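You operate a simulated robot arm through the tools that you are given. There is no shell and no other tool.

You are at the controls of a simulated robot arm. One attempt, no reset.

JOB
Run the guard winder back, load the short hose and wind on 20 cm of guard.
Fine: green knob back to its start while the cradle is empty; clamp shut to wind and left shut; hands off the hose while it turns.

Only the result counts: the job must be done as asked and must still hold three seconds after the hand-in. Knocking over, shifting, dropping, spilling or breaking anything else fails it.

ROBOT AND FRAMES
A 6-joint arm with a two-finger gripper, fixed in place. Base frame: the origin is on the floor under the middle of its stand, x ahead of it, y to its left, z up. Units: m, degrees, N and s.
It reaches about 1.572 m from its shoulder. Its first joint turns from -166.0 to 166.0 degrees. Payload 2.45 kg.
The TCP is the grasp point between the finger pads, 0.02 m short of the fingertips. In the tool frame z runs along the fingers and y along their closing line. The gripper opens to 0.14 m; its body begins 0.168 m behind the TCP.
Orientation is told as [roll, pitch, yaw] about the base's x, y, z axes, in that order, counted from this pose: with the fingers straight down and closing along the base's y, the tool's x points along the base's -x, its y along +y and its z along -z.

CONTROLS
- The arm moves only by the tool nudge_tool. Its argument "targets" is a list of rows, each a list of 7 numbers: the closure, from 0 (fully open) to 1 (shut), then the shift along the tool's x, y, z in m, then the turn, a rotation vector about the tool's x, y, z in degrees. In form: [[jaw, dx, dy, dz, rx, ry, rz], ...]. A call has 1 to 20 rows; each row is the pose to reach, as a shift and turn from the pose commanded when the call began, along the tool's axes at that moment. Each row takes 0.2 s and may step no farther than 0.05 m and 8.6 degrees from the row before; otherwise, or with a gripper value out of range, the whole call is refused. A pose out of reach is approached as far as the arm can. The call stops where the force on the tool passes 40 N (or 10 N more than at its start, if that is more) or the arm is blocked; 0.2 s more then pass. Each finger travels about 0.045 m/s and halts on what it meets, pressing with about 24 N; the grip force reading is that of the motor and also rises with nothing between the fingers. The clock runs only during rows and for 0.2 s after the last one: add rows that repeat a pose to give the fingers time. The reply holds the time, the measured pose of the TCP, the force on the tool along the base axes, the opening and the grip force, in the units named above and with some noise, with the torque about the TCP (base axes, N m) and any sound that the robot's microphone picked up, and new pictures: "views" is both (left out), scene, wrist or none.
- Cameras (640 x 400 px; columns grow to the right, rows downward): "scene" is fixed at [0.2245, -0.5022, 1.6044]; the picture's right is [0.77, -0.64, 0.00], its down [-0.28, -0.34, -0.90] and it looks along [0.57, 0.69, -0.44] (base axes); focal length 342 px, centre (320, 200). "wrist" rides on the gripper at [0.078, 0.011, -0.209] in the tool frame; the picture's right is [-0.14, 0.99, 0.00], its down [-0.92, -0.13, -0.37] and it looks along [-0.37, -0.05, 0.93] (tool axes); focal length 280 px, centre (320, 200). There is no depth. A picture from a camera that has moved, and an enlarged one, comes with that camera's place and axes in the base frame and with its lens. The place of the scene camera against the robot may be out by one fixed shift of up to 0.018 m in any direction.
- enlarge(camera, box): a new picture of the part [left, top, right, bottom] of that camera's present view, enlarged. The clock stands still meanwhile.
- finish_job(): hands the job in; it is judged then, once.

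Places have to be worked out from the pictures, the camera data and where the tool is seen. Open the gripper and draw the arm clear of the work before you hand the job in, unless the task says otherwise.

The tools are called after "Call:" as name(argument=value, ...) on one line, values as JSON. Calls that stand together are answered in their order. nudge_tool: Moves the arm, as the interface text tells. Its arguments: {"type":"object","properties":{"targets":{"type":"array","items":{"type":"array","items":{"type":"number"}}},"views":{"type":"string","enum":["both","scene","wrist","none"]}},"required":["targets"]} The other tools are called the same way: enlarge (camera, box) takes an enlarged picture of a part of a camera's view; finish_job () hands the job in.

At the start:

```text
t: 0.0
eef_pos: [0.5635, 0.3296, 1.2258]
tcp_rot: [0.0, 0.0, 0.0]
force: [-0.2, 0.6, 0.1]
torque: [0.0, -0.06, 0.02]
gripper_width: 0.1401
gripper_force: 0.1
```

scene: 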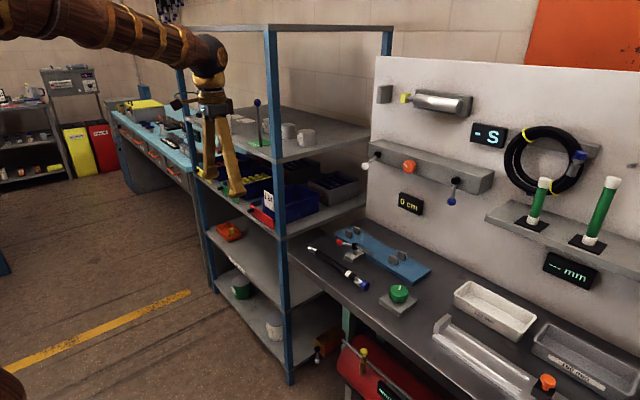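
wrist: 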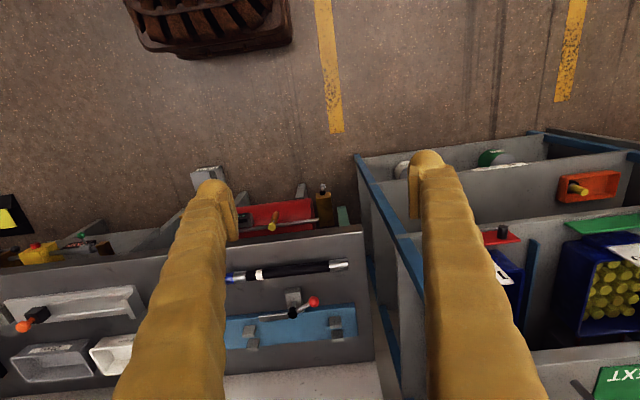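

The scene shows a bench with a wall panel (displays, knobs), a blue fixture, a hose, and a green knob. I'll enlarge several areas to identify the parts before moving.

Call:
enlarge(camera="scene", box=[290, 210, 450, 310])

Call:
enlarge(camera="scene", box=[350, 70, 510, 220])

Call:
enlarge(camera="scene", box=[480, 100, 640, 300])

Call:
enlarge(camera="scene", box=[420, 260, 640, 400])

Call:
enlarge(camera="wrist", box=[200, 230, 420, 370])

Call:
enlarge(camera="scene", box=[180, 90, 380, 240])

```text
4.00 times, centred on (370, 260) of scene
camera zoom: at [0.2245, -0.5022, 1.6044], right [0.77, -0.64, 0.0], down [-0.28, -0.34, -0.9], along [0.57, 0.69, -0.44], focal length 1370 px, centre (120, -40)
```

zoom: 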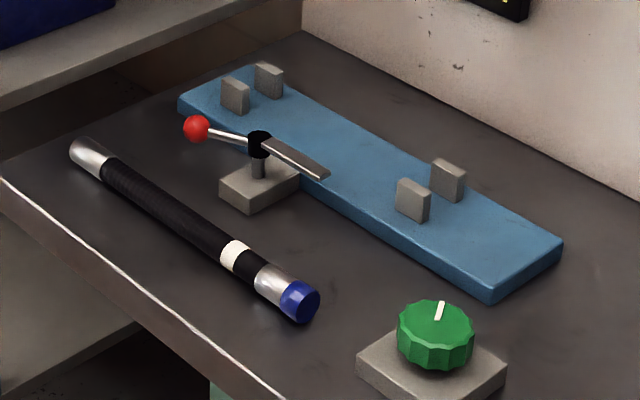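

```text
2.67 times, centred on (430, 145) of scene
camera zoom: at [0.2245, -0.5022, 1.6044], right [0.77, -0.64, 0.0], down [-0.28, -0.34, -0.9], along [0.57, 0.69, -0.44], focal length 913 px, centre (27, 347)
```

zoom: 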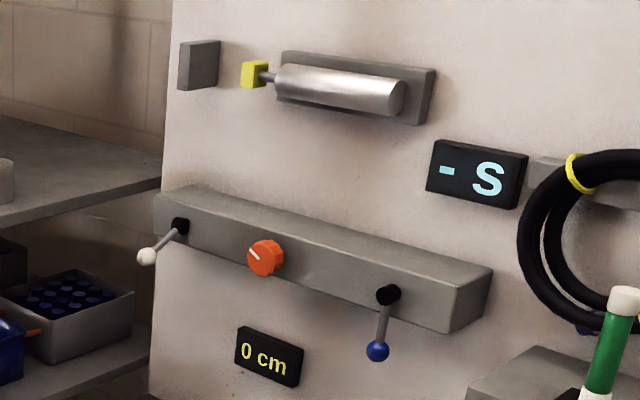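

```text
2.00 times, centred on (560, 200) of scene
camera zoom: at [0.2245, -0.5022, 1.6044], right [0.77, -0.64, 0.0], down [-0.28, -0.34, -0.9], along [0.57, 0.69, -0.44], focal length 685 px, centre (-160, 200)
```

zoom: 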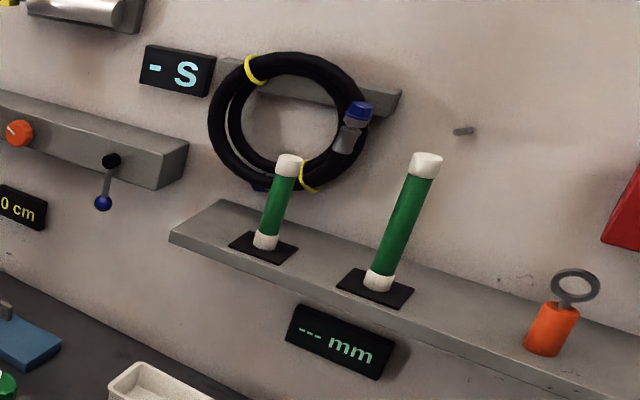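

```text
2.86 times, centred on (530, 330) of scene
camera zoom: at [0.2245, -0.5022, 1.6044], right [0.77, -0.64, 0.0], down [-0.28, -0.34, -0.9], along [0.57, 0.69, -0.44], focal length 978 px, centre (-280, -171)
```

zoom: 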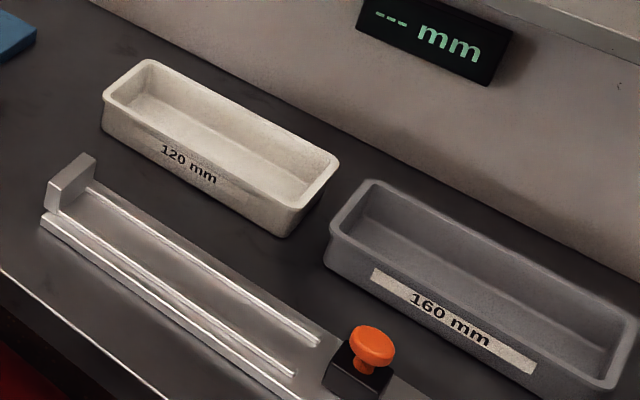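

```text
2.86 times, centred on (310, 300) of wrist
camera zoom: at [0.4841, 0.3402, 1.4342], right [0.14, 0.99, 0.0], down [0.92, -0.13, 0.37], along [0.37, -0.05, -0.93], focal length 801 px, centre (349, -86)
```

zoom: 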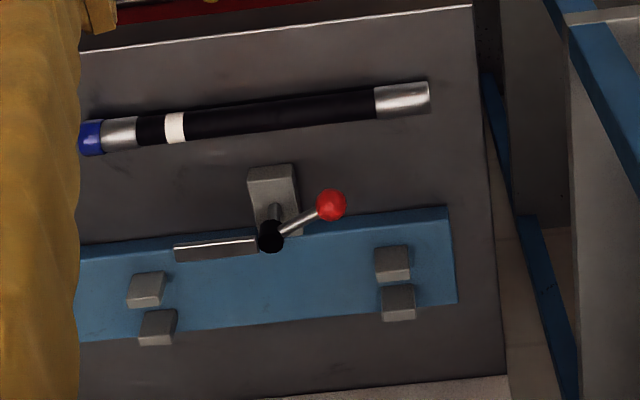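

```text
2.67 times, centred on (280, 165) of scene
camera zoom: at [0.2245, -0.5022, 1.6044], right [0.77, -0.64, 0.0], down [-0.28, -0.34, -0.9], along [0.57, 0.69, -0.44], focal length 913 px, centre (427, 293)
```

zoom: 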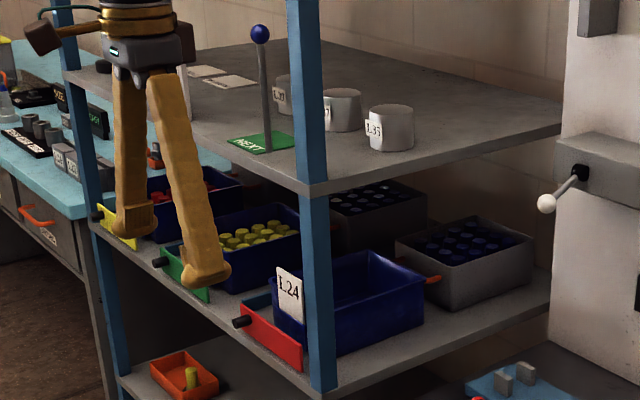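

The short hose lies on the bench along y (about x 0.88, y 0.05–0.34). The blue cradle's posts are near x 1.05, y 0.08 and 0.30. The clamp pivot is near (0.975, 0.20), and the green knob is near (0.935, -0.03). I move the open gripper over the bench, still high, for a closer look with the wrist camera.

Call:
nudge_tool(targets=[[0, -0.034, -0.03, 0.004, 0, 0, 0], [0, -0.068, -0.06, 0.008, 0, 0, 0], [0, -0.102, -0.09, 0.012, 0, 0, 0], [0, -0.136, -0.12, 0.016, 0, 0, 0], [0, -0.17, -0.15, 0.02, 0, 0, 0], [0, -0.204, -0.18, 0.023, 0, 0, 0], [0, -0.2365, -0.21, 0.026, 0, 0, 0]], views="both")

```text
t: 1.6
eef_pos: [0.8013, 0.1193, 1.1987]
tcp_rot: [0.0, -0.1, 0.1]
force: [0.2, 0.1, -0.2]
torque: [0.01, -0.09, -0.02]
gripper_width: 0.1398
gripper_force: 0.0
camera wrist: at [0.7221, 0.1294, 1.4081], right [0.14, 0.99, 0.0], down [0.92, -0.13, 0.37], along [0.37, -0.05, -0.93], focal length 280 px, centre (320, 200)
```

scene: 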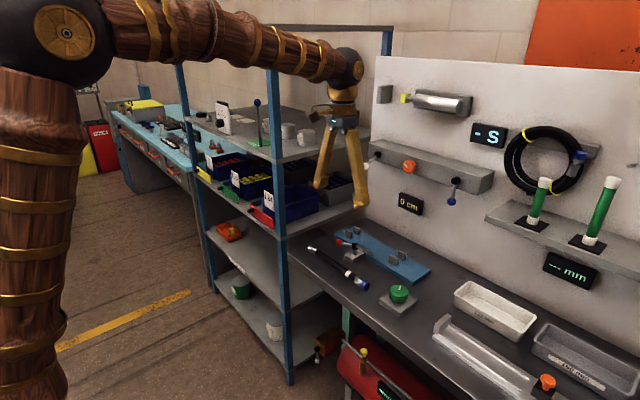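
wrist: 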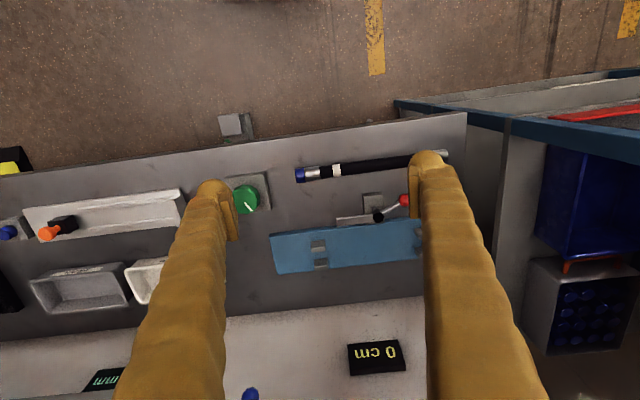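

I'm above the bench now; I'll enlarge the knob, the clamp and the display in both views.

Call:
enlarge(camera="wrist", box=[220, 140, 420, 280])

Call:
enlarge(camera="scene", box=[360, 260, 440, 320])

Call:
enlarge(camera="scene", box=[320, 220, 380, 265])

Call:
enlarge(camera="scene", box=[320, 310, 420, 400])

```text
2.86 times, centred on (320, 210) of wrist
camera zoom: at [0.7221, 0.1294, 1.4081], right [0.14, 0.99, 0.0], down [0.92, -0.13, 0.37], along [0.37, -0.05, -0.93], focal length 801 px, centre (320, 171)
```

zoom: 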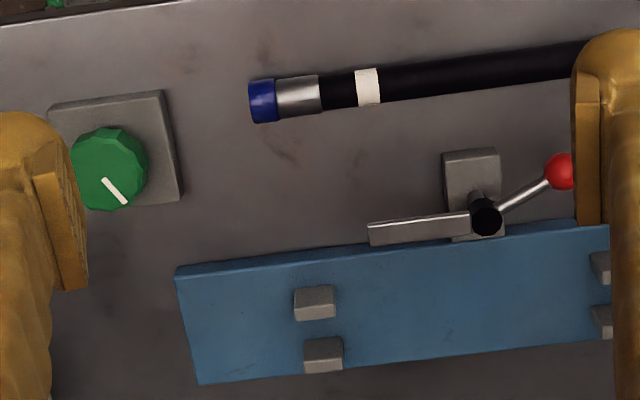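

```text
6.67 times, centred on (400, 290) of scene
camera zoom: at [0.2245, -0.5022, 1.6044], right [0.77, -0.64, 0.0], down [-0.28, -0.34, -0.9], along [0.57, 0.69, -0.44], focal length 2283 px, centre (-213, -400)
```

zoom: 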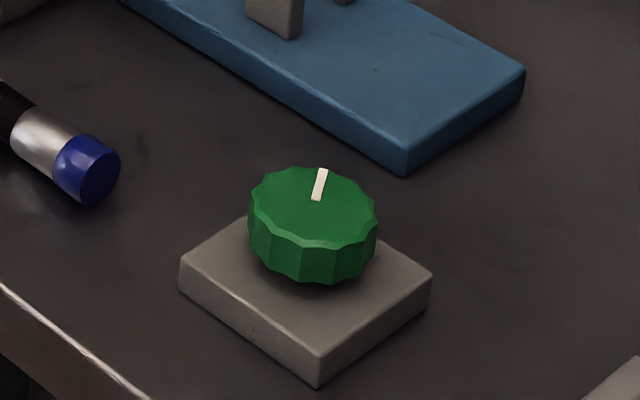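

```text
8.89 times, centred on (350, 242) of scene
camera zoom: at [0.2245, -0.5022, 1.6044], right [0.77, -0.64, 0.0], down [-0.28, -0.34, -0.9], along [0.57, 0.69, -0.44], focal length 3044 px, centre (53, -178)
```

zoom: 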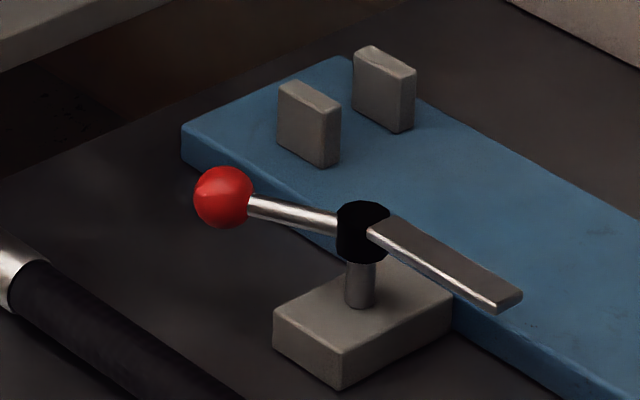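

```text
4.44 times, centred on (370, 355) of scene
camera zoom: at [0.2245, -0.5022, 1.6044], right [0.77, -0.64, 0.0], down [-0.28, -0.34, -0.9], along [0.57, 0.69, -0.44], focal length 1522 px, centre (98, -489)
```

zoom: 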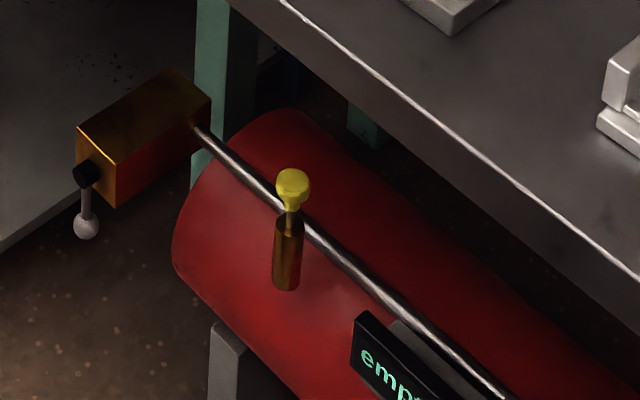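

The clamp swings horizontally: its hub is at about (0.964, 0.207, 0.92), the bar points to -y and the red ball is at (0.94, 0.26). The knob pointer faces roughly between +x and +y. I move above the knob for a close look.

Call:
nudge_tool(targets=[[0, -0.017, -0.027, 0.025, 0, 0, 0], [0, -0.035, -0.054, 0.05, 0, 0, 0], [0, -0.052, -0.08, 0.075, 0, 0, 0], [0, -0.069, -0.107, 0.1, 0, 0, 0], [0, -0.087, -0.134, 0.125, 0, 0, 0], [0, -0.104, -0.161, 0.149, 0, 0, 0]], views="both")

```text
t: 3.0
eef_pos: [0.9049, -0.0409, 1.0501]
tcp_rot: [0.0, 0.0, 0.0]
force: [0.3, -0.5, 0.1]
torque: [0.02, 0.0, 0.04]
gripper_width: 0.14
gripper_force: 0.2
camera wrist: at [0.8253, -0.0316, 1.2589], right [0.14, 0.99, 0.0], down [0.92, -0.13, 0.37], along [0.37, -0.05, -0.93], focal length 280 px, centre (320, 200)
```

scene: 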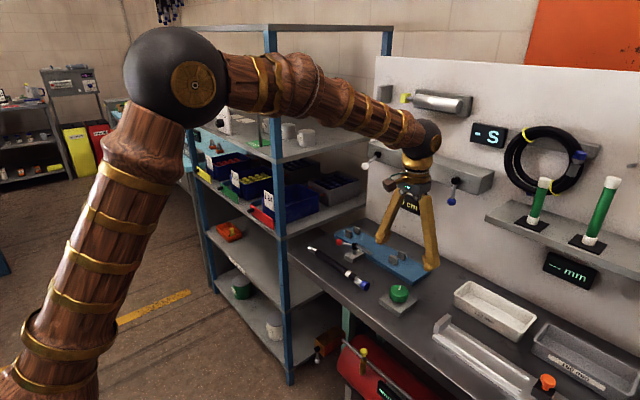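
wrist: 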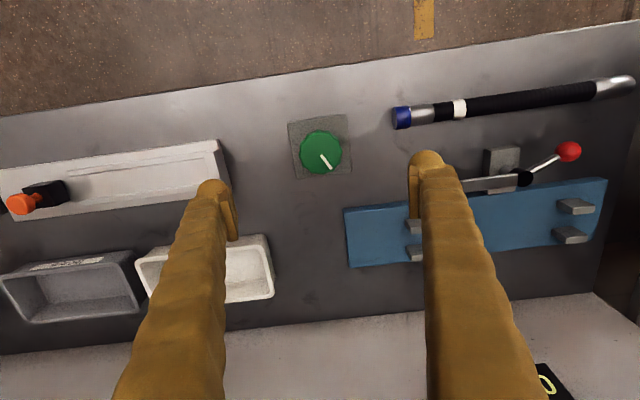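

The knob top is near (0.902, -0.041, 0.904). I'll enlarge it and check whether the display can still be read past the gripper.

Call:
enlarge(camera="wrist", box=[270, 100, 370, 190])

Call:
enlarge(camera="scene", box=[370, 170, 450, 230])

Call:
enlarge(camera="wrist", box=[380, 60, 640, 280])

```text
4.44 times, centred on (320, 145) of wrist
camera zoom: at [0.8253, -0.0316, 1.2589], right [0.14, 0.99, 0.0], down [0.92, -0.13, 0.37], along [0.37, -0.05, -0.93], focal length 1246 px, centre (320, 444)
```

zoom: 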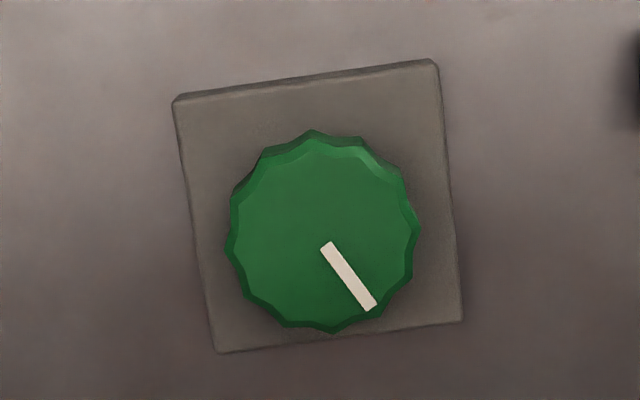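

```text
6.67 times, centred on (410, 200) of scene
camera zoom: at [0.2245, -0.5022, 1.6044], right [0.77, -0.64, 0.0], down [-0.28, -0.34, -0.9], along [0.57, 0.69, -0.44], focal length 2283 px, centre (-280, 200)
```

zoom: 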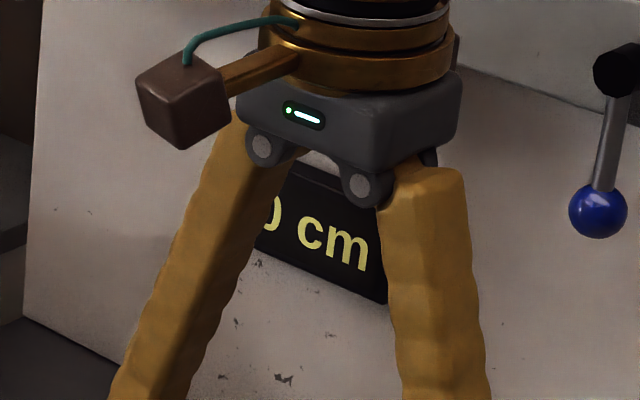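

```text
1.82 times, centred on (510, 170) of wrist
camera zoom: at [0.8253, -0.0316, 1.2589], right [0.14, 0.99, 0.0], down [0.92, -0.13, 0.37], along [0.37, -0.05, -0.93], focal length 510 px, centre (-26, 254)
```

zoom: 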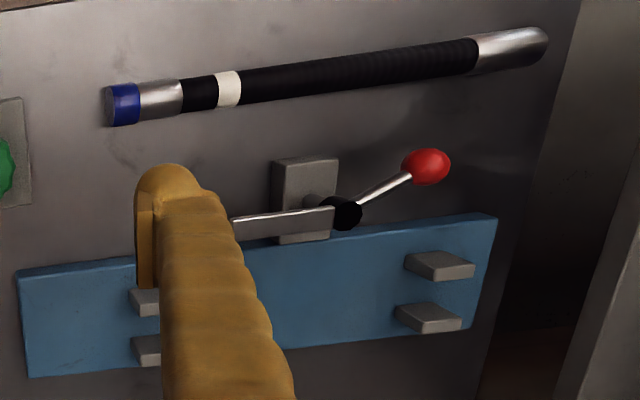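

The pointer sits about 25–30° counter-clockwise of +x. The hose cap is close to the knob on the +y side, so I narrow the jaws to about 0.084 m and descend over the knob, keeping the tips above its base block.

Call:
nudge_tool(targets=[[0.4, 0.003, 0, 0.0, 0, 0, 0], [0.4, 0.003, 0, 0.0, 0, 0, 0], [0.4, 0.003, 0, 0.04, 0, 0, 0], [0.4, 0.003, 0, 0.08, 0, 0, 0], [0.4, 0.003, 0, 0.115, 0, 0, 0], [0.4, 0.003, 0, 0.143, 0, 0, 0], [0.4, 0.003, 0, 0.143, 0, 0, 0]], views="both")

```text
t: 4.6
eef_pos: [0.8994, -0.0408, 0.9076]
tcp_rot: [-0.1, 0.0, 0.0]
force: [-0.4, -0.2, -0.1]
torque: [0.01, -0.02, 0.0]
gripper_width: 0.0838
gripper_force: 0.0
camera wrist: at [0.8212, -0.0308, 1.1166], right [0.14, 0.99, 0.0], down [0.92, -0.13, 0.37], along [0.37, -0.05, -0.93], focal length 280 px, centre (320, 200)
```

scene: 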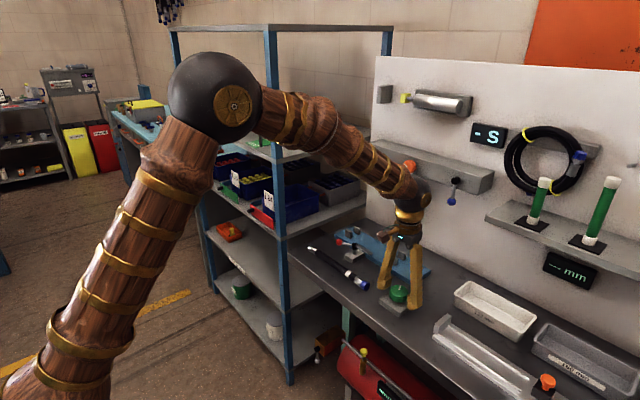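
wrist: 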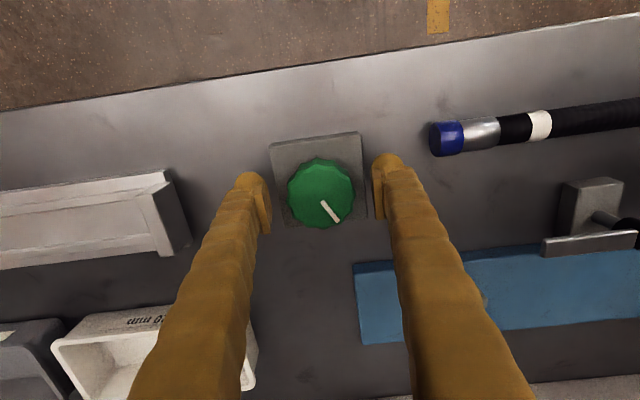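

The knob is centred between the fingers. I lower slightly, close on it, and see how it holds before turning.

Call:
nudge_tool(targets=[[0.4, 0.002, 0, 0.003, 0, 0, 0], [0.6, 0.002, 0, 0.003, 0, 0, 0], [0.8, 0.002, 0, 0.003, 0, 0, 0], [1, 0.002, 0, 0.003, 0, 0, 0], [1, 0.002, 0, 0.003, 0, 0, 0]], views="both")

```text
t: 5.8
eef_pos: [0.897, -0.0411, 0.9044]
tcp_rot: [0.1, 0.1, 0.0]
force: [-0.5, 5.3, -1.3]
torque: [0.03, -0.11, 0.01]
gripper_width: 0.0554
gripper_force: 39.3
camera wrist: at [0.8194, -0.0305, 1.1135], right [0.14, 0.99, 0.0], down [0.92, -0.13, 0.37], along [0.36, -0.05, -0.93], focal length 280 px, centre (320, 200)
```

scene: 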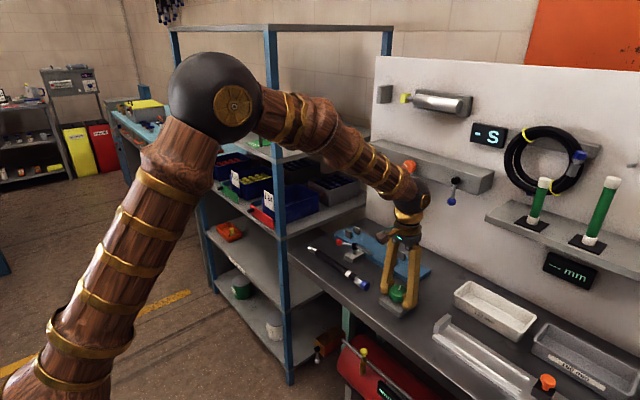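
wrist: 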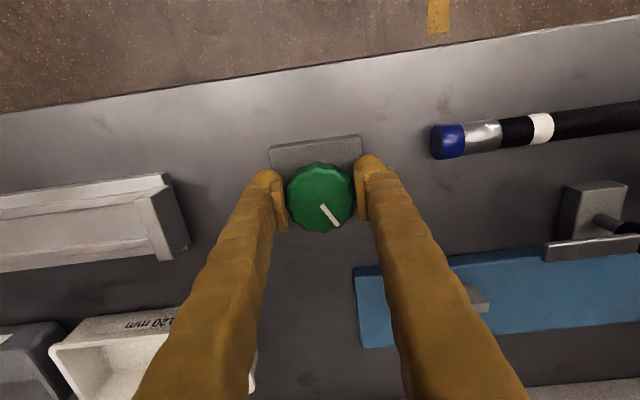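

The knob is gripped firmly at 0.055 m. I try a small counter-clockwise turn (seen from above) and watch the torque and sound.

Call:
nudge_tool(targets=[[1, 0, 0.001, 0, 0, 0, -4], [1, 0, 0.001, 0, 0, 0, -8], [1, 0, 0.001, 0, 0, 0, -12], [1, 0, 0.001, 0, 0, 0, -16], [1, 0, 0.001, 0, 0, 0, -16]], views="both")

```text
t: 7.0
eef_pos: [0.8976, -0.0404, 0.9051]
tcp_rot: [0.0, 0.0, 16.0]
force: [-2.8, -34.9, 3.7]
torque: [-0.19, 0.44, -0.12]
gripper_width: 0.0549
gripper_force: 45.2
camera wrist: at [0.8199, -0.0527, 1.1134], right [-0.14, 0.99, 0.0], down [0.92, 0.13, 0.37], along [0.37, 0.05, -0.93], focal length 280 px, centre (320, 200)
```

scene: 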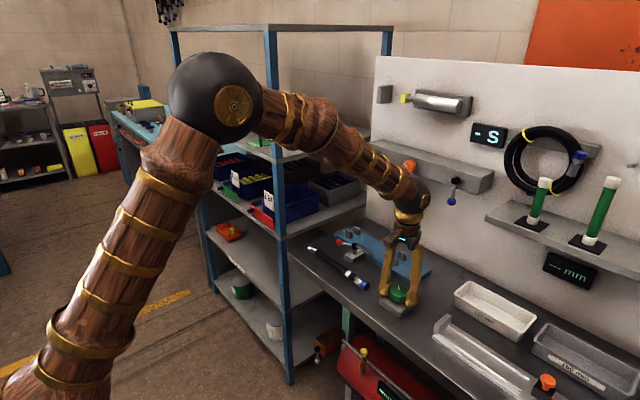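
wrist: 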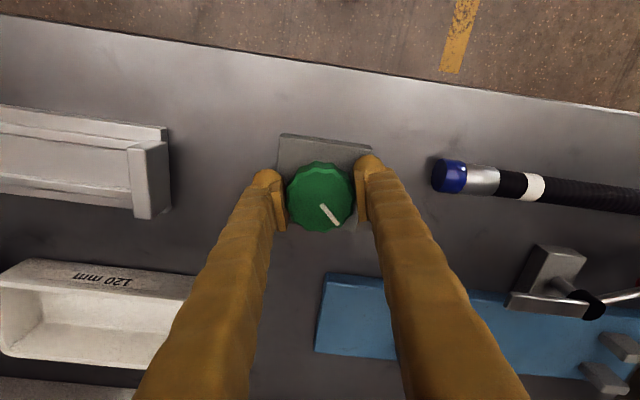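

The knob turned freely with the gripper (torque only -0.12 N m), but my 1 mm sideways shift loaded it, so I undo that. I also check whether any display reacted.

Call:
enlarge(camera="scene", box=[370, 180, 450, 240])

Call:
nudge_tool(targets=[[1, 0.0002, -0.0009, 0, 0, 0, 0], [1, 0.0002, -0.0009, 0, 0, 0, -8], [1, 0.0002, -0.0009, 0, 0, 0, -16], [1, 0.0002, -0.0009, 0, 0, 0, -24], [1, 0.0002, -0.0009, 0, 0, 0, -24]], views="both")

```text
6.67 times, centred on (410, 210) of scene
camera zoom: at [0.2245, -0.5022, 1.6044], right [0.77, -0.64, 0.0], down [-0.28, -0.34, -0.9], along [0.57, 0.69, -0.44], focal length 2283 px, centre (-280, 133)
```

zoom: 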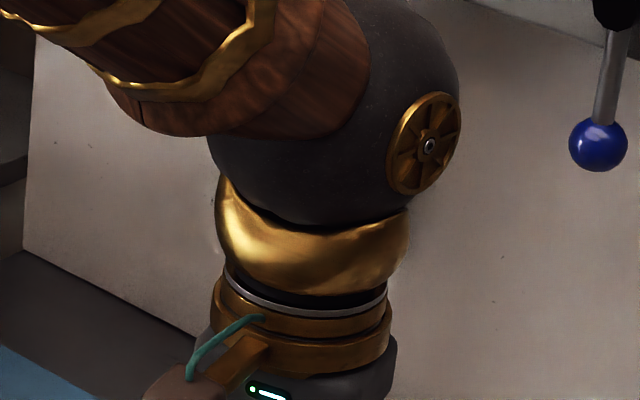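

```text
t: 8.2
eef_pos: [0.8989, -0.0416, 0.9048]
tcp_rot: [-0.1, -0.1, 40.1]
force: [5.2, -3.8, -4.5]
torque: [-0.24, -0.11, -0.01]
gripper_width: 0.0548
gripper_force: 44.8
stopped in row 5: the force on the tool passed its limit at 45 N (the readings are from after the stop); the commanded pose is now the measured one
camera wrist: at [0.8317, -0.084, 1.1133], right [-0.53, 0.85, 0.0], down [0.79, 0.5, 0.37], along [0.31, 0.2, -0.93], focal length 280 px, centre (320, 200)
```

scene: 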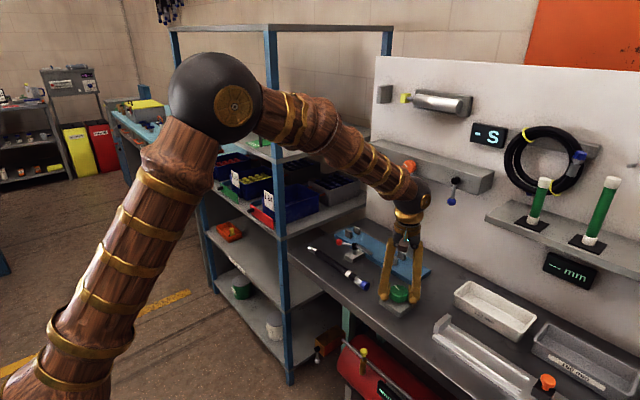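
wrist: 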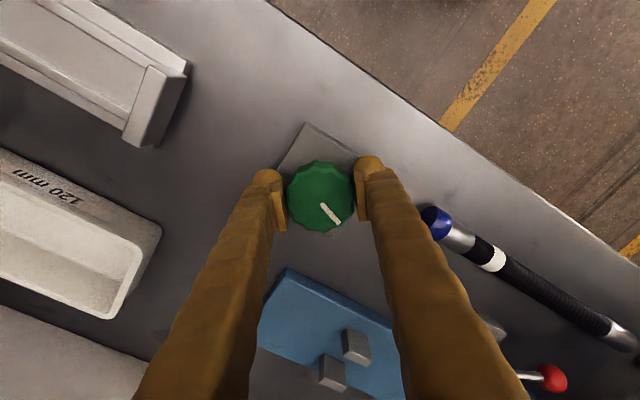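

The stop came from a slight off-centre: the forces imply the knob axis is at about (0.900, -0.041), while I was turning around x 0.897. I re-centre by about 1 mm and continue counter-clockwise in a small step.

Call:
nudge_tool(targets=[[1, -0.0012, -0.0002, 0, 0, 0, 0], [1, -0.0012, -0.0002, 0, 0, 0, -7], [1, -0.0012, -0.0002, 0, 0, 0, -14], [1, -0.0012, -0.0002, 0, 0, 0, -20], [1, -0.0012, -0.0002, 0, 0, 0, -20]], views="wrist")

```text
t: 9.4
eef_pos: [0.9003, -0.041, 0.9056]
tcp_rot: [-0.1, 0.0, 60.0]
force: [-3.1, -31.0, -6.1]
torque: [-0.18, 0.36, -0.04]
gripper_width: 0.0544
gripper_force: 44.9
camera wrist: at [0.851, -0.1041, 1.1134], right [-0.79, 0.61, 0.0], down [0.57, 0.73, 0.37], along [0.23, 0.29, -0.93], focal length 280 px, centre (320, 200)
```

wrist: 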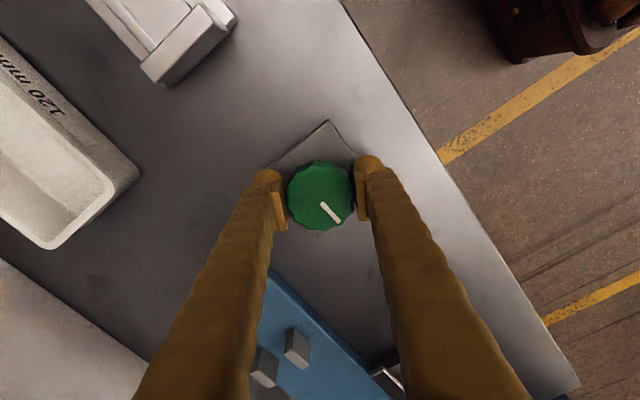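

The force shows I'm about 0.8 mm too far toward +y, so I correct that and continue counter-clockwise.

Call:
nudge_tool(targets=[[1, 0.0007, -0.0004, 0, 0, 0, 0], [1, 0.0007, -0.0004, 0, 0, 0, -7], [1, 0.0007, -0.0004, 0, 0, 0, -14], [1, 0.0007, -0.0004, 0, 0, 0, -21], [1, 0.0007, -0.0004, 0, 0, 0, -28], [1, 0.0007, -0.0004, 0, 0, 0, -28]], views="both")

```text
t: 10.8
eef_pos: [0.9003, -0.0407, 0.9043]
tcp_rot: [-0.1, 0.1, 88.1]
force: [1.0, 0.0, -8.5]
torque: [0.2, 0.05, -1.0]
gripper_width: 0.0543
gripper_force: 44.6
camera wrist: at [0.8863, -0.1195, 1.1135], right [-0.99, 0.17, 0.0], down [0.16, 0.92, 0.37], along [0.06, 0.36, -0.93], focal length 280 px, centre (320, 200)
```

scene: 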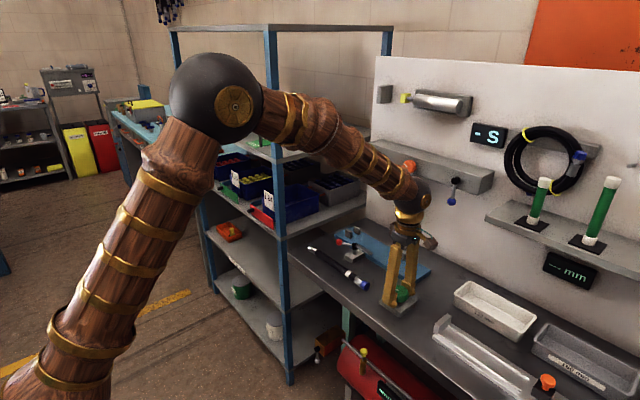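
wrist: 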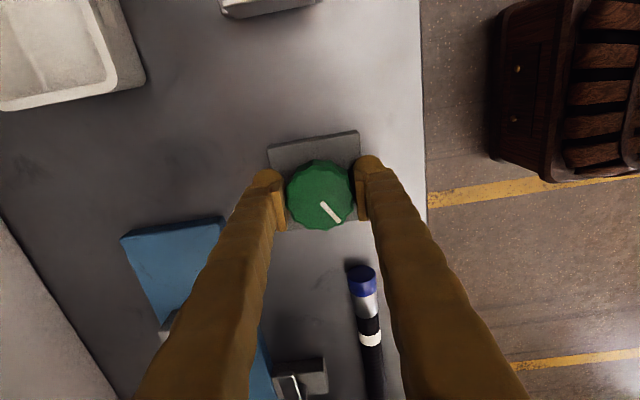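

Torque about z jumped to -1.0 N m, which suggests a stop against counter-clockwise turning. I'll enlarge the knob to see whether the pointer slipped in the jaws.

Call:
enlarge(camera="wrist", box=[270, 150, 370, 240])

Call:
nudge_tool(targets=[[1, 0, 0, 0, 0, 0, -3], [1, 0, 0, 0, 0, 0, -6], [1, 0, 0, 0, 0, 0, -6]], views="wrist")

Call:
enlarge(camera="wrist", box=[270, 150, 370, 240])

```text
4.44 times, centred on (320, 195) of wrist
camera zoom: at [0.8863, -0.1195, 1.1135], right [-0.99, 0.17, 0.0], down [0.16, 0.92, 0.37], along [0.06, 0.36, -0.93], focal length 1246 px, centre (320, 222)
```

zoom: 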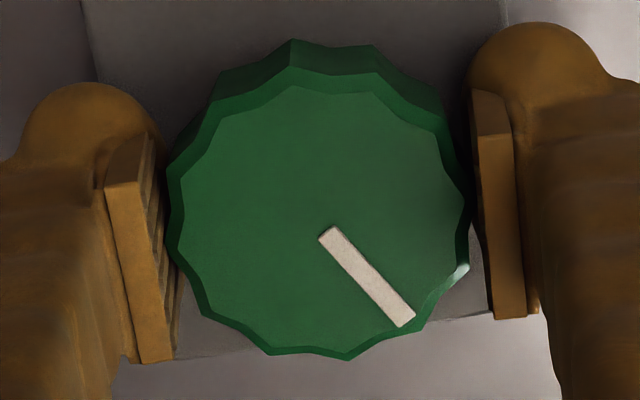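

```text
t: 11.6
eef_pos: [0.9003, -0.041, 0.9043]
tcp_rot: [-0.3, -0.1, 94.1]
force: [3.2, 0.9, 0.2]
torque: [0.08, 0.11, -1.08]
gripper_width: 0.0546
gripper_force: 44.6
camera wrist: at [0.8943, -0.121, 1.1141], right [-1.0, 0.07, 0.0], down [0.06, 0.93, 0.37], along [0.03, 0.37, -0.93], focal length 280 px, centre (320, 200)
```

wrist: 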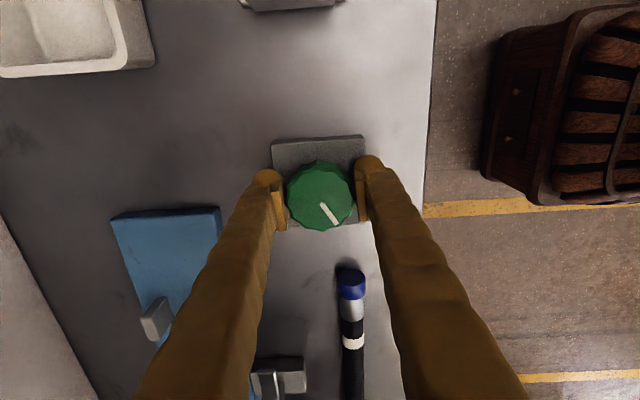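

```text
4.44 times, centred on (320, 195) of wrist
camera zoom: at [0.8943, -0.121, 1.1141], right [-1.0, 0.07, 0.0], down [0.06, 0.93, 0.37], along [0.03, 0.37, -0.93], focal length 1246 px, centre (320, 222)
```

zoom: 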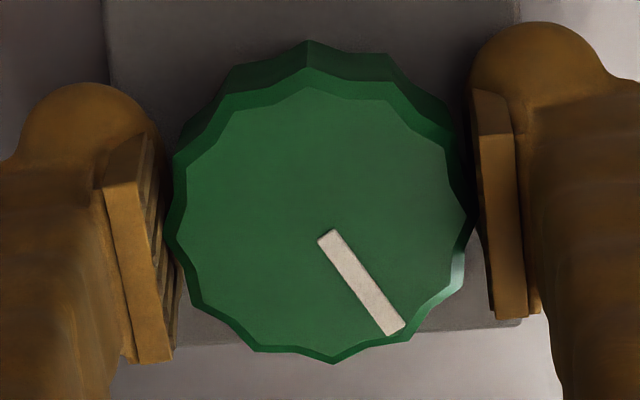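

The knob is at a hard stop: it slipped about 6° in the jaws while the tool turned on, and the pointer is at roughly 120° from +x. I release and lift straight up to check the display.

Call:
nudge_tool(targets=[[0.8, 0, 0, 0, 0, 0, 2], [0.4, 0, 0, 0, 0, 0, 2], [0.4, 0, 0, 0, 0, 0, 2], [0.4, 0, 0, -0.03, 0, 0, 2], [0.4, 0, 0, -0.075, 0, 0, 2], [0.4, 0, 0, -0.12, 0, 0, 2], [0.4, 0, 0, -0.165, 0, 0, 2], [0.4, 0, 0, -0.21, 0, 0, 2]], views="both")

```text
t: 13.4
eef_pos: [0.9016, -0.0404, 1.1154]
tcp_rot: [0.0, 0.0, 92.1]
force: [0.2, -0.5, -0.2]
torque: [0.01, 0.0, 0.01]
gripper_width: 0.0842
gripper_force: 0.0
camera wrist: at [0.8919, -0.1207, 1.3236], right [-0.99, 0.1, 0.0], down [0.09, 0.92, 0.37], along [0.04, 0.37, -0.93], focal length 280 px, centre (320, 200)
```

scene: 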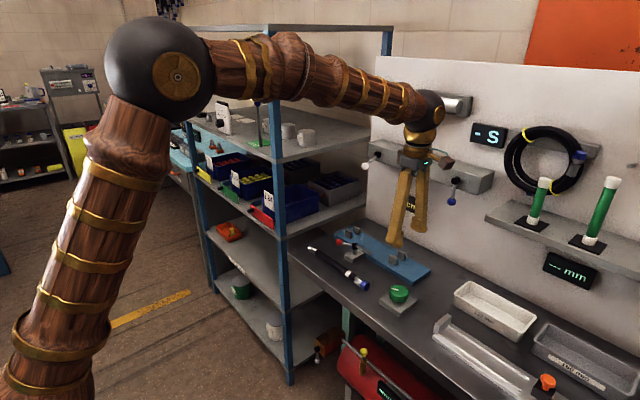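
wrist: 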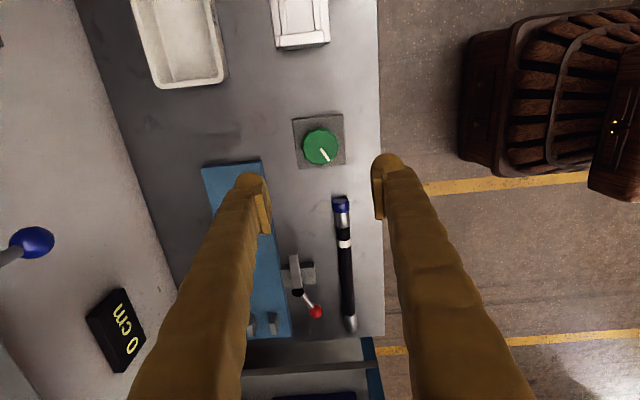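

The wrist view shows the display still reads "0 cm". I'll zoom in on the knob pointer and the cradle from here.

Call:
enlarge(camera="wrist", box=[270, 100, 370, 180])

Call:
enlarge(camera="wrist", box=[70, 260, 170, 390])

Call:
enlarge(camera="scene", box=[360, 260, 440, 320])

```text
5.00 times, centred on (320, 140) of wrist
camera zoom: at [0.8919, -0.1207, 1.3236], right [-0.99, 0.1, 0.0], down [0.09, 0.92, 0.37], along [0.04, 0.37, -0.93], focal length 1402 px, centre (320, 500)
```

zoom: 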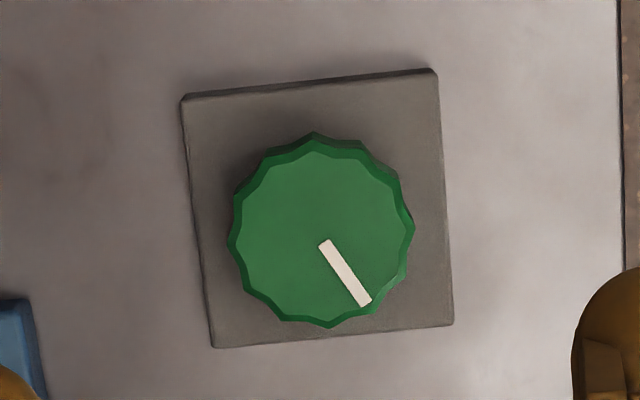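

```text
3.08 times, centred on (120, 325) of wrist
camera zoom: at [0.8919, -0.1207, 1.3236], right [-0.99, 0.1, 0.0], down [0.09, 0.92, 0.37], along [0.04, 0.37, -0.93], focal length 863 px, centre (935, -185)
```

zoom: 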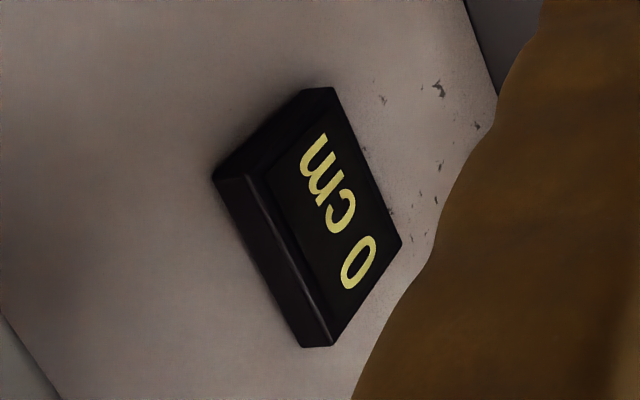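

```text
6.67 times, centred on (400, 290) of scene
camera zoom: at [0.2245, -0.5022, 1.6044], right [0.77, -0.64, 0.0], down [-0.28, -0.34, -0.9], along [0.57, 0.69, -0.44], focal length 2283 px, centre (-213, -400)
```

zoom: 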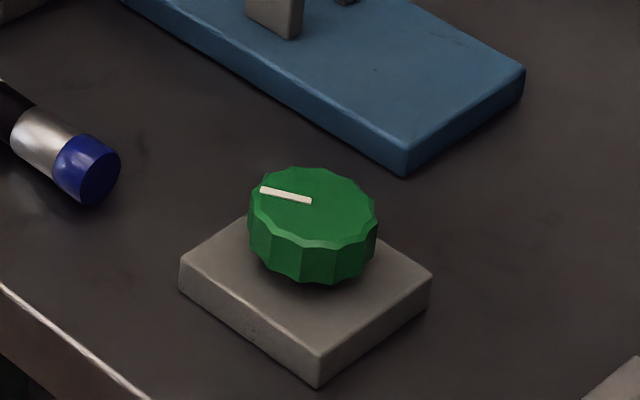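

The knob rests at the counter-clockwise stop (pointer at about 118°) and the display shows 0 cm. Next I move above the cradle, at yaw 90 and z 1.10, to measure the posts accurately before picking up the hose.

Call:
nudge_tool(targets=[[0.4, -0.0375, -0.0244, 0.0025, 0, 0, 0.3], [0.4, -0.075, -0.0488, 0.005, 0, 0, 0.7], [0.4, -0.1124, -0.0732, 0.0075, 0, 0, 1.0], [0.4, -0.15, -0.0975, 0.01, 0, 0, 1.4], [0.4, -0.1873, -0.122, 0.0125, 0, 0, 1.7], [0.4, -0.2248, -0.1463, 0.015, 0, 0, 2.1], [0.4, -0.2248, -0.1463, 0.015, 0, 0, 2.1]], views="both")

```text
t: 15.0
eef_pos: [1.0376, 0.1889, 1.1004]
tcp_rot: [-0.1, 0.0, 90.0]
force: [-0.2, 0.6, -0.1]
torque: [-0.03, -0.03, 0.0]
gripper_width: 0.084
gripper_force: 0.0
camera wrist: at [1.0273, 0.1088, 1.3092], right [-0.99, 0.14, 0.0], down [0.13, 0.92, 0.37], along [0.05, 0.37, -0.93], focal length 280 px, centre (320, 200)
```

scene: 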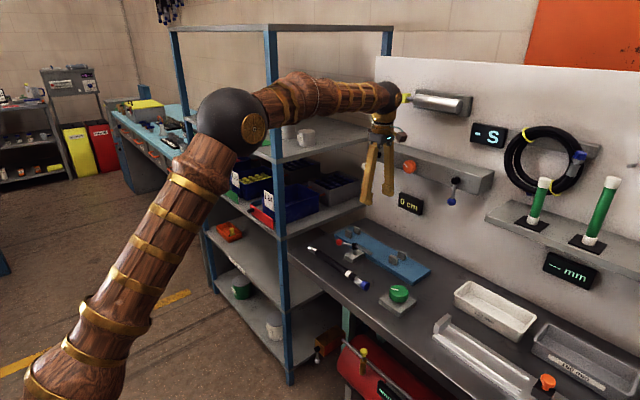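
wrist: 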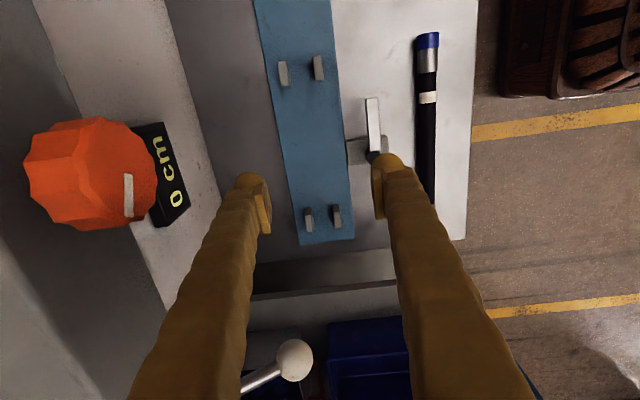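

Important: the orange wall knob (about x 1.1, y 0.13, z 1.2) and the white lever ball (about 1.06, 0.256, 1.19) hang over the cradle, so I'll have to tilt the wrist toward the robot when placing. I enlarge the cradle and clamp for measurement.

Call:
enlarge(camera="wrist", box=[250, 30, 450, 150])

Call:
enlarge(camera="wrist", box=[250, 150, 450, 270])

Call:
enlarge(camera="scene", box=[350, 70, 450, 220])

Call:
enlarge(camera="scene", box=[320, 220, 440, 300])

```text
3.20 times, centred on (350, 90) of wrist
camera zoom: at [1.0273, 0.1088, 1.3092], right [-0.99, 0.14, 0.0], down [0.13, 0.92, 0.37], along [0.05, 0.37, -0.93], focal length 897 px, centre (224, 552)
```

zoom: 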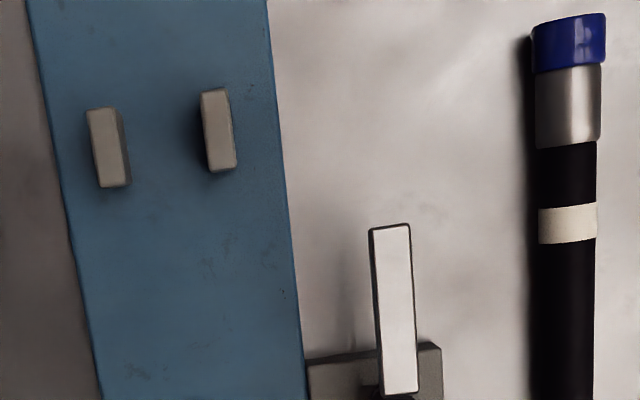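

```text
3.20 times, centred on (350, 210) of wrist
camera zoom: at [1.0273, 0.1088, 1.3092], right [-0.99, 0.14, 0.0], down [0.13, 0.92, 0.37], along [0.05, 0.37, -0.93], focal length 897 px, centre (224, 168)
```

zoom: 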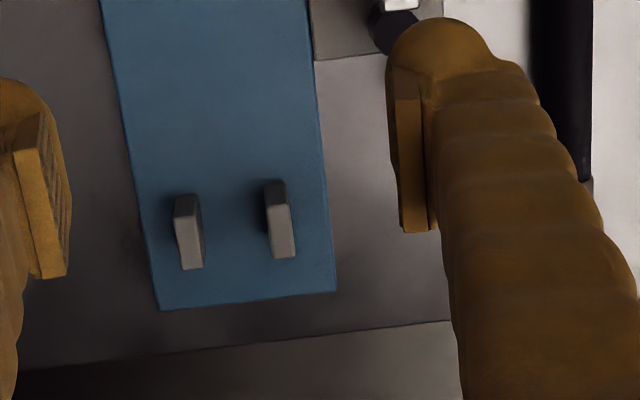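

```text
2.67 times, centred on (400, 145) of scene
camera zoom: at [0.2245, -0.5022, 1.6044], right [0.77, -0.64, 0.0], down [-0.28, -0.34, -0.9], along [0.57, 0.69, -0.44], focal length 913 px, centre (107, 347)
```

zoom: 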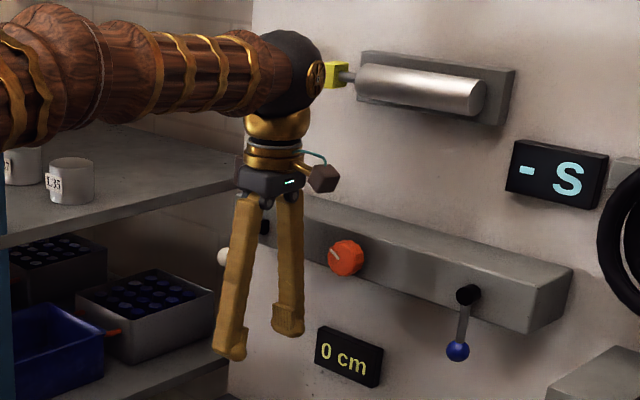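

```text
5.00 times, centred on (380, 260) of scene
camera zoom: at [0.2245, -0.5022, 1.6044], right [0.77, -0.64, 0.0], down [-0.28, -0.34, -0.9], along [0.57, 0.69, -0.44], focal length 1712 px, centre (20, -100)
```

zoom: 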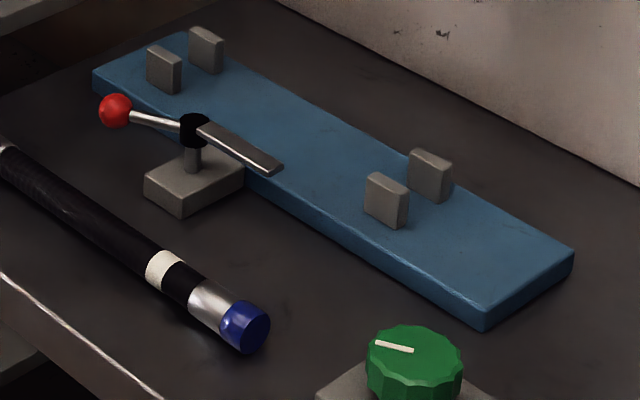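

The cradle axis is at x ≈ 1.050, with posts at y ≈ 0.086 and 0.306, an inner gap of about 37 mm, plate top near z 0.872 and post tops near 0.898. The hose (about 26–30 mm thick) lies at x ≈ 0.875, y 0.06–0.357. I move above it to line up a grasp near y 0.17.

Call:
nudge_tool(targets=[[0.4, 0.004, 0.04, 0.017, 0, 0, 0], [0.4, 0.008, 0.08, 0.035, 0, 0, 0], [0.4, 0.013, 0.12, 0.052, 0, 0, 0], [0.4, 0.017, 0.1616, 0.07, 0, 0, 0], [0.4, 0.017, 0.1616, 0.07, 0, 0, 0]], views="both")

Call:
enlarge(camera="wrist", box=[220, 60, 420, 300])

```text
t: 16.2
eef_pos: [0.8759, 0.1717, 1.0311]
tcp_rot: [-0.1, 0.0, 90.0]
force: [0.3, -0.9, 0.1]
torque: [0.01, 0.02, 0.04]
gripper_width: 0.084
gripper_force: 0.1
camera wrist: at [0.8654, 0.0927, 1.2386], right [-0.99, 0.14, 0.0], down [0.13, 0.92, 0.37], along [0.05, 0.37, -0.93], focal length 280 px, centre (320, 200)
```

scene: 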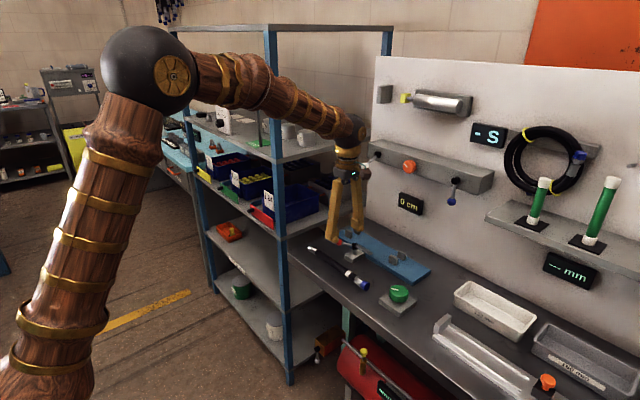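
wrist: 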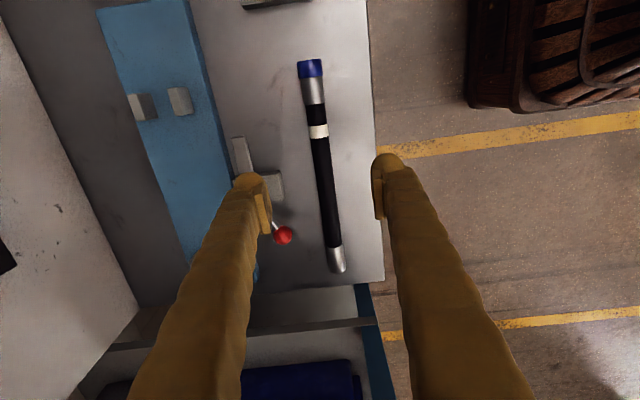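

```text
1.67 times, centred on (320, 180) of wrist
camera zoom: at [0.8654, 0.0927, 1.2386], right [-0.99, 0.14, 0.0], down [0.13, 0.92, 0.37], along [0.05, 0.37, -0.93], focal length 467 px, centre (320, 233)
```

zoom: 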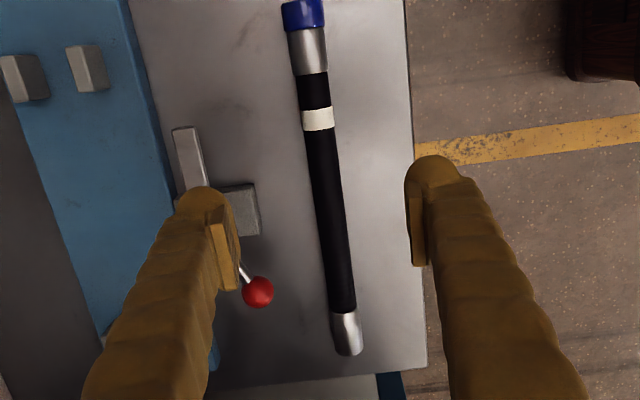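

The hose axis is at x ≈ 0.875, parallel to y within 0.3°. I narrow the jaws to about 0.06 m so the finger misses the clamp block, shift to y 0.165 and descend to about z 0.884.

Call:
nudge_tool(targets=[[0.57, 0.0067, 0.0009, 0.0, 0, 0, 0], [0.57, 0.0067, 0.0009, 0.02, 0, 0, 0], [0.57, 0.0067, 0.0009, 0.06, 0, 0, 0], [0.57, 0.0067, 0.0009, 0.1, 0, 0, 0], [0.57, 0.0067, 0.0009, 0.13, 0, 0, 0], [0.57, 0.0067, 0.0009, 0.147, 0, 0, 0], [0.57, 0.0067, 0.0009, 0.147, 0, 0, 0]], views="both")

Call:
enlarge(camera="wrist", box=[220, 80, 420, 280])

Call:
enlarge(camera="scene", box=[300, 200, 420, 300])

```text
t: 17.8
eef_pos: [0.8759, 0.1649, 0.8843]
tcp_rot: [0.0, 0.0, 90.0]
force: [0.1, -0.2, -0.9]
torque: [-0.02, 0.03, 0.01]
gripper_width: 0.0602
gripper_force: 0.0
camera wrist: at [0.8645, 0.086, 1.0916], right [-0.99, 0.14, 0.0], down [0.13, 0.92, 0.37], along [0.05, 0.37, -0.93], focal length 280 px, centre (320, 200)
```

scene: 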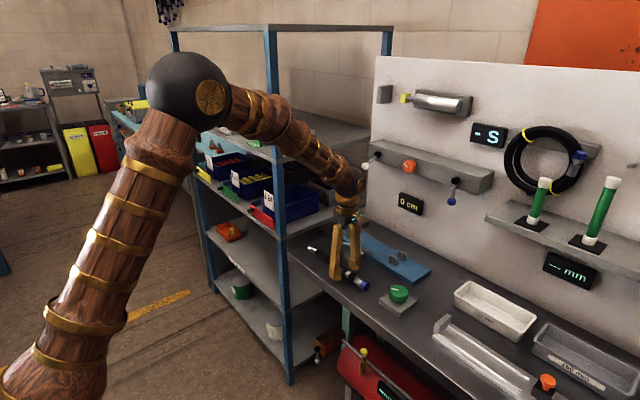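
wrist: 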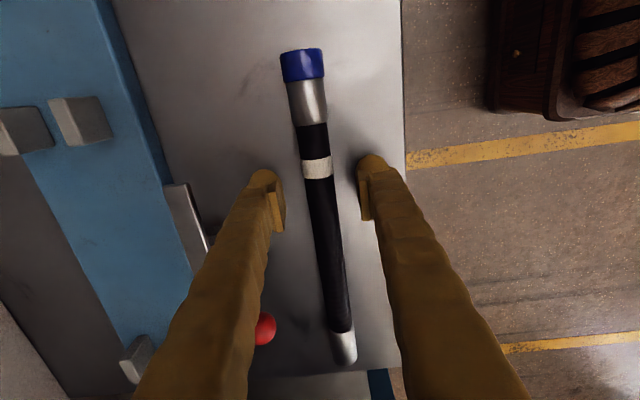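

```text
2.00 times, centred on (320, 180) of wrist
camera zoom: at [0.8645, 0.086, 1.0916], right [-0.99, 0.14, 0.0], down [0.13, 0.92, 0.37], along [0.05, 0.37, -0.93], focal length 561 px, centre (320, 240)
```

zoom: 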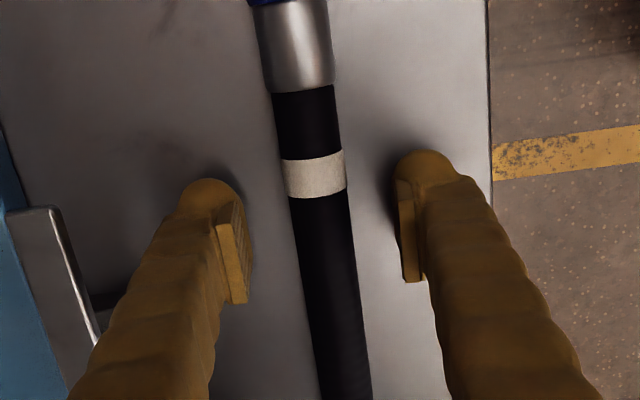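

```text
4.00 times, centred on (360, 250) of scene
camera zoom: at [0.2245, -0.5022, 1.6044], right [0.77, -0.64, 0.0], down [-0.28, -0.34, -0.9], along [0.57, 0.69, -0.44], focal length 1370 px, centre (160, 0)
```

zoom: 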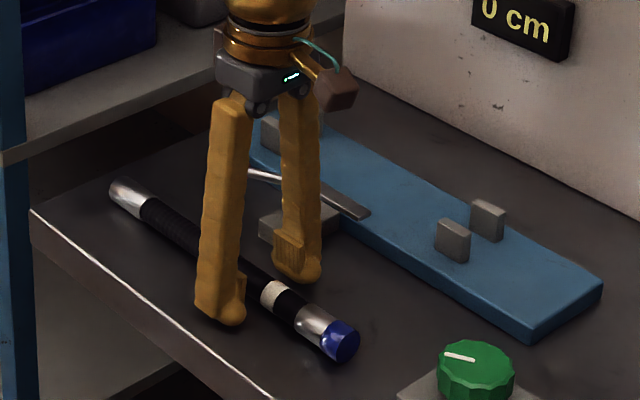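

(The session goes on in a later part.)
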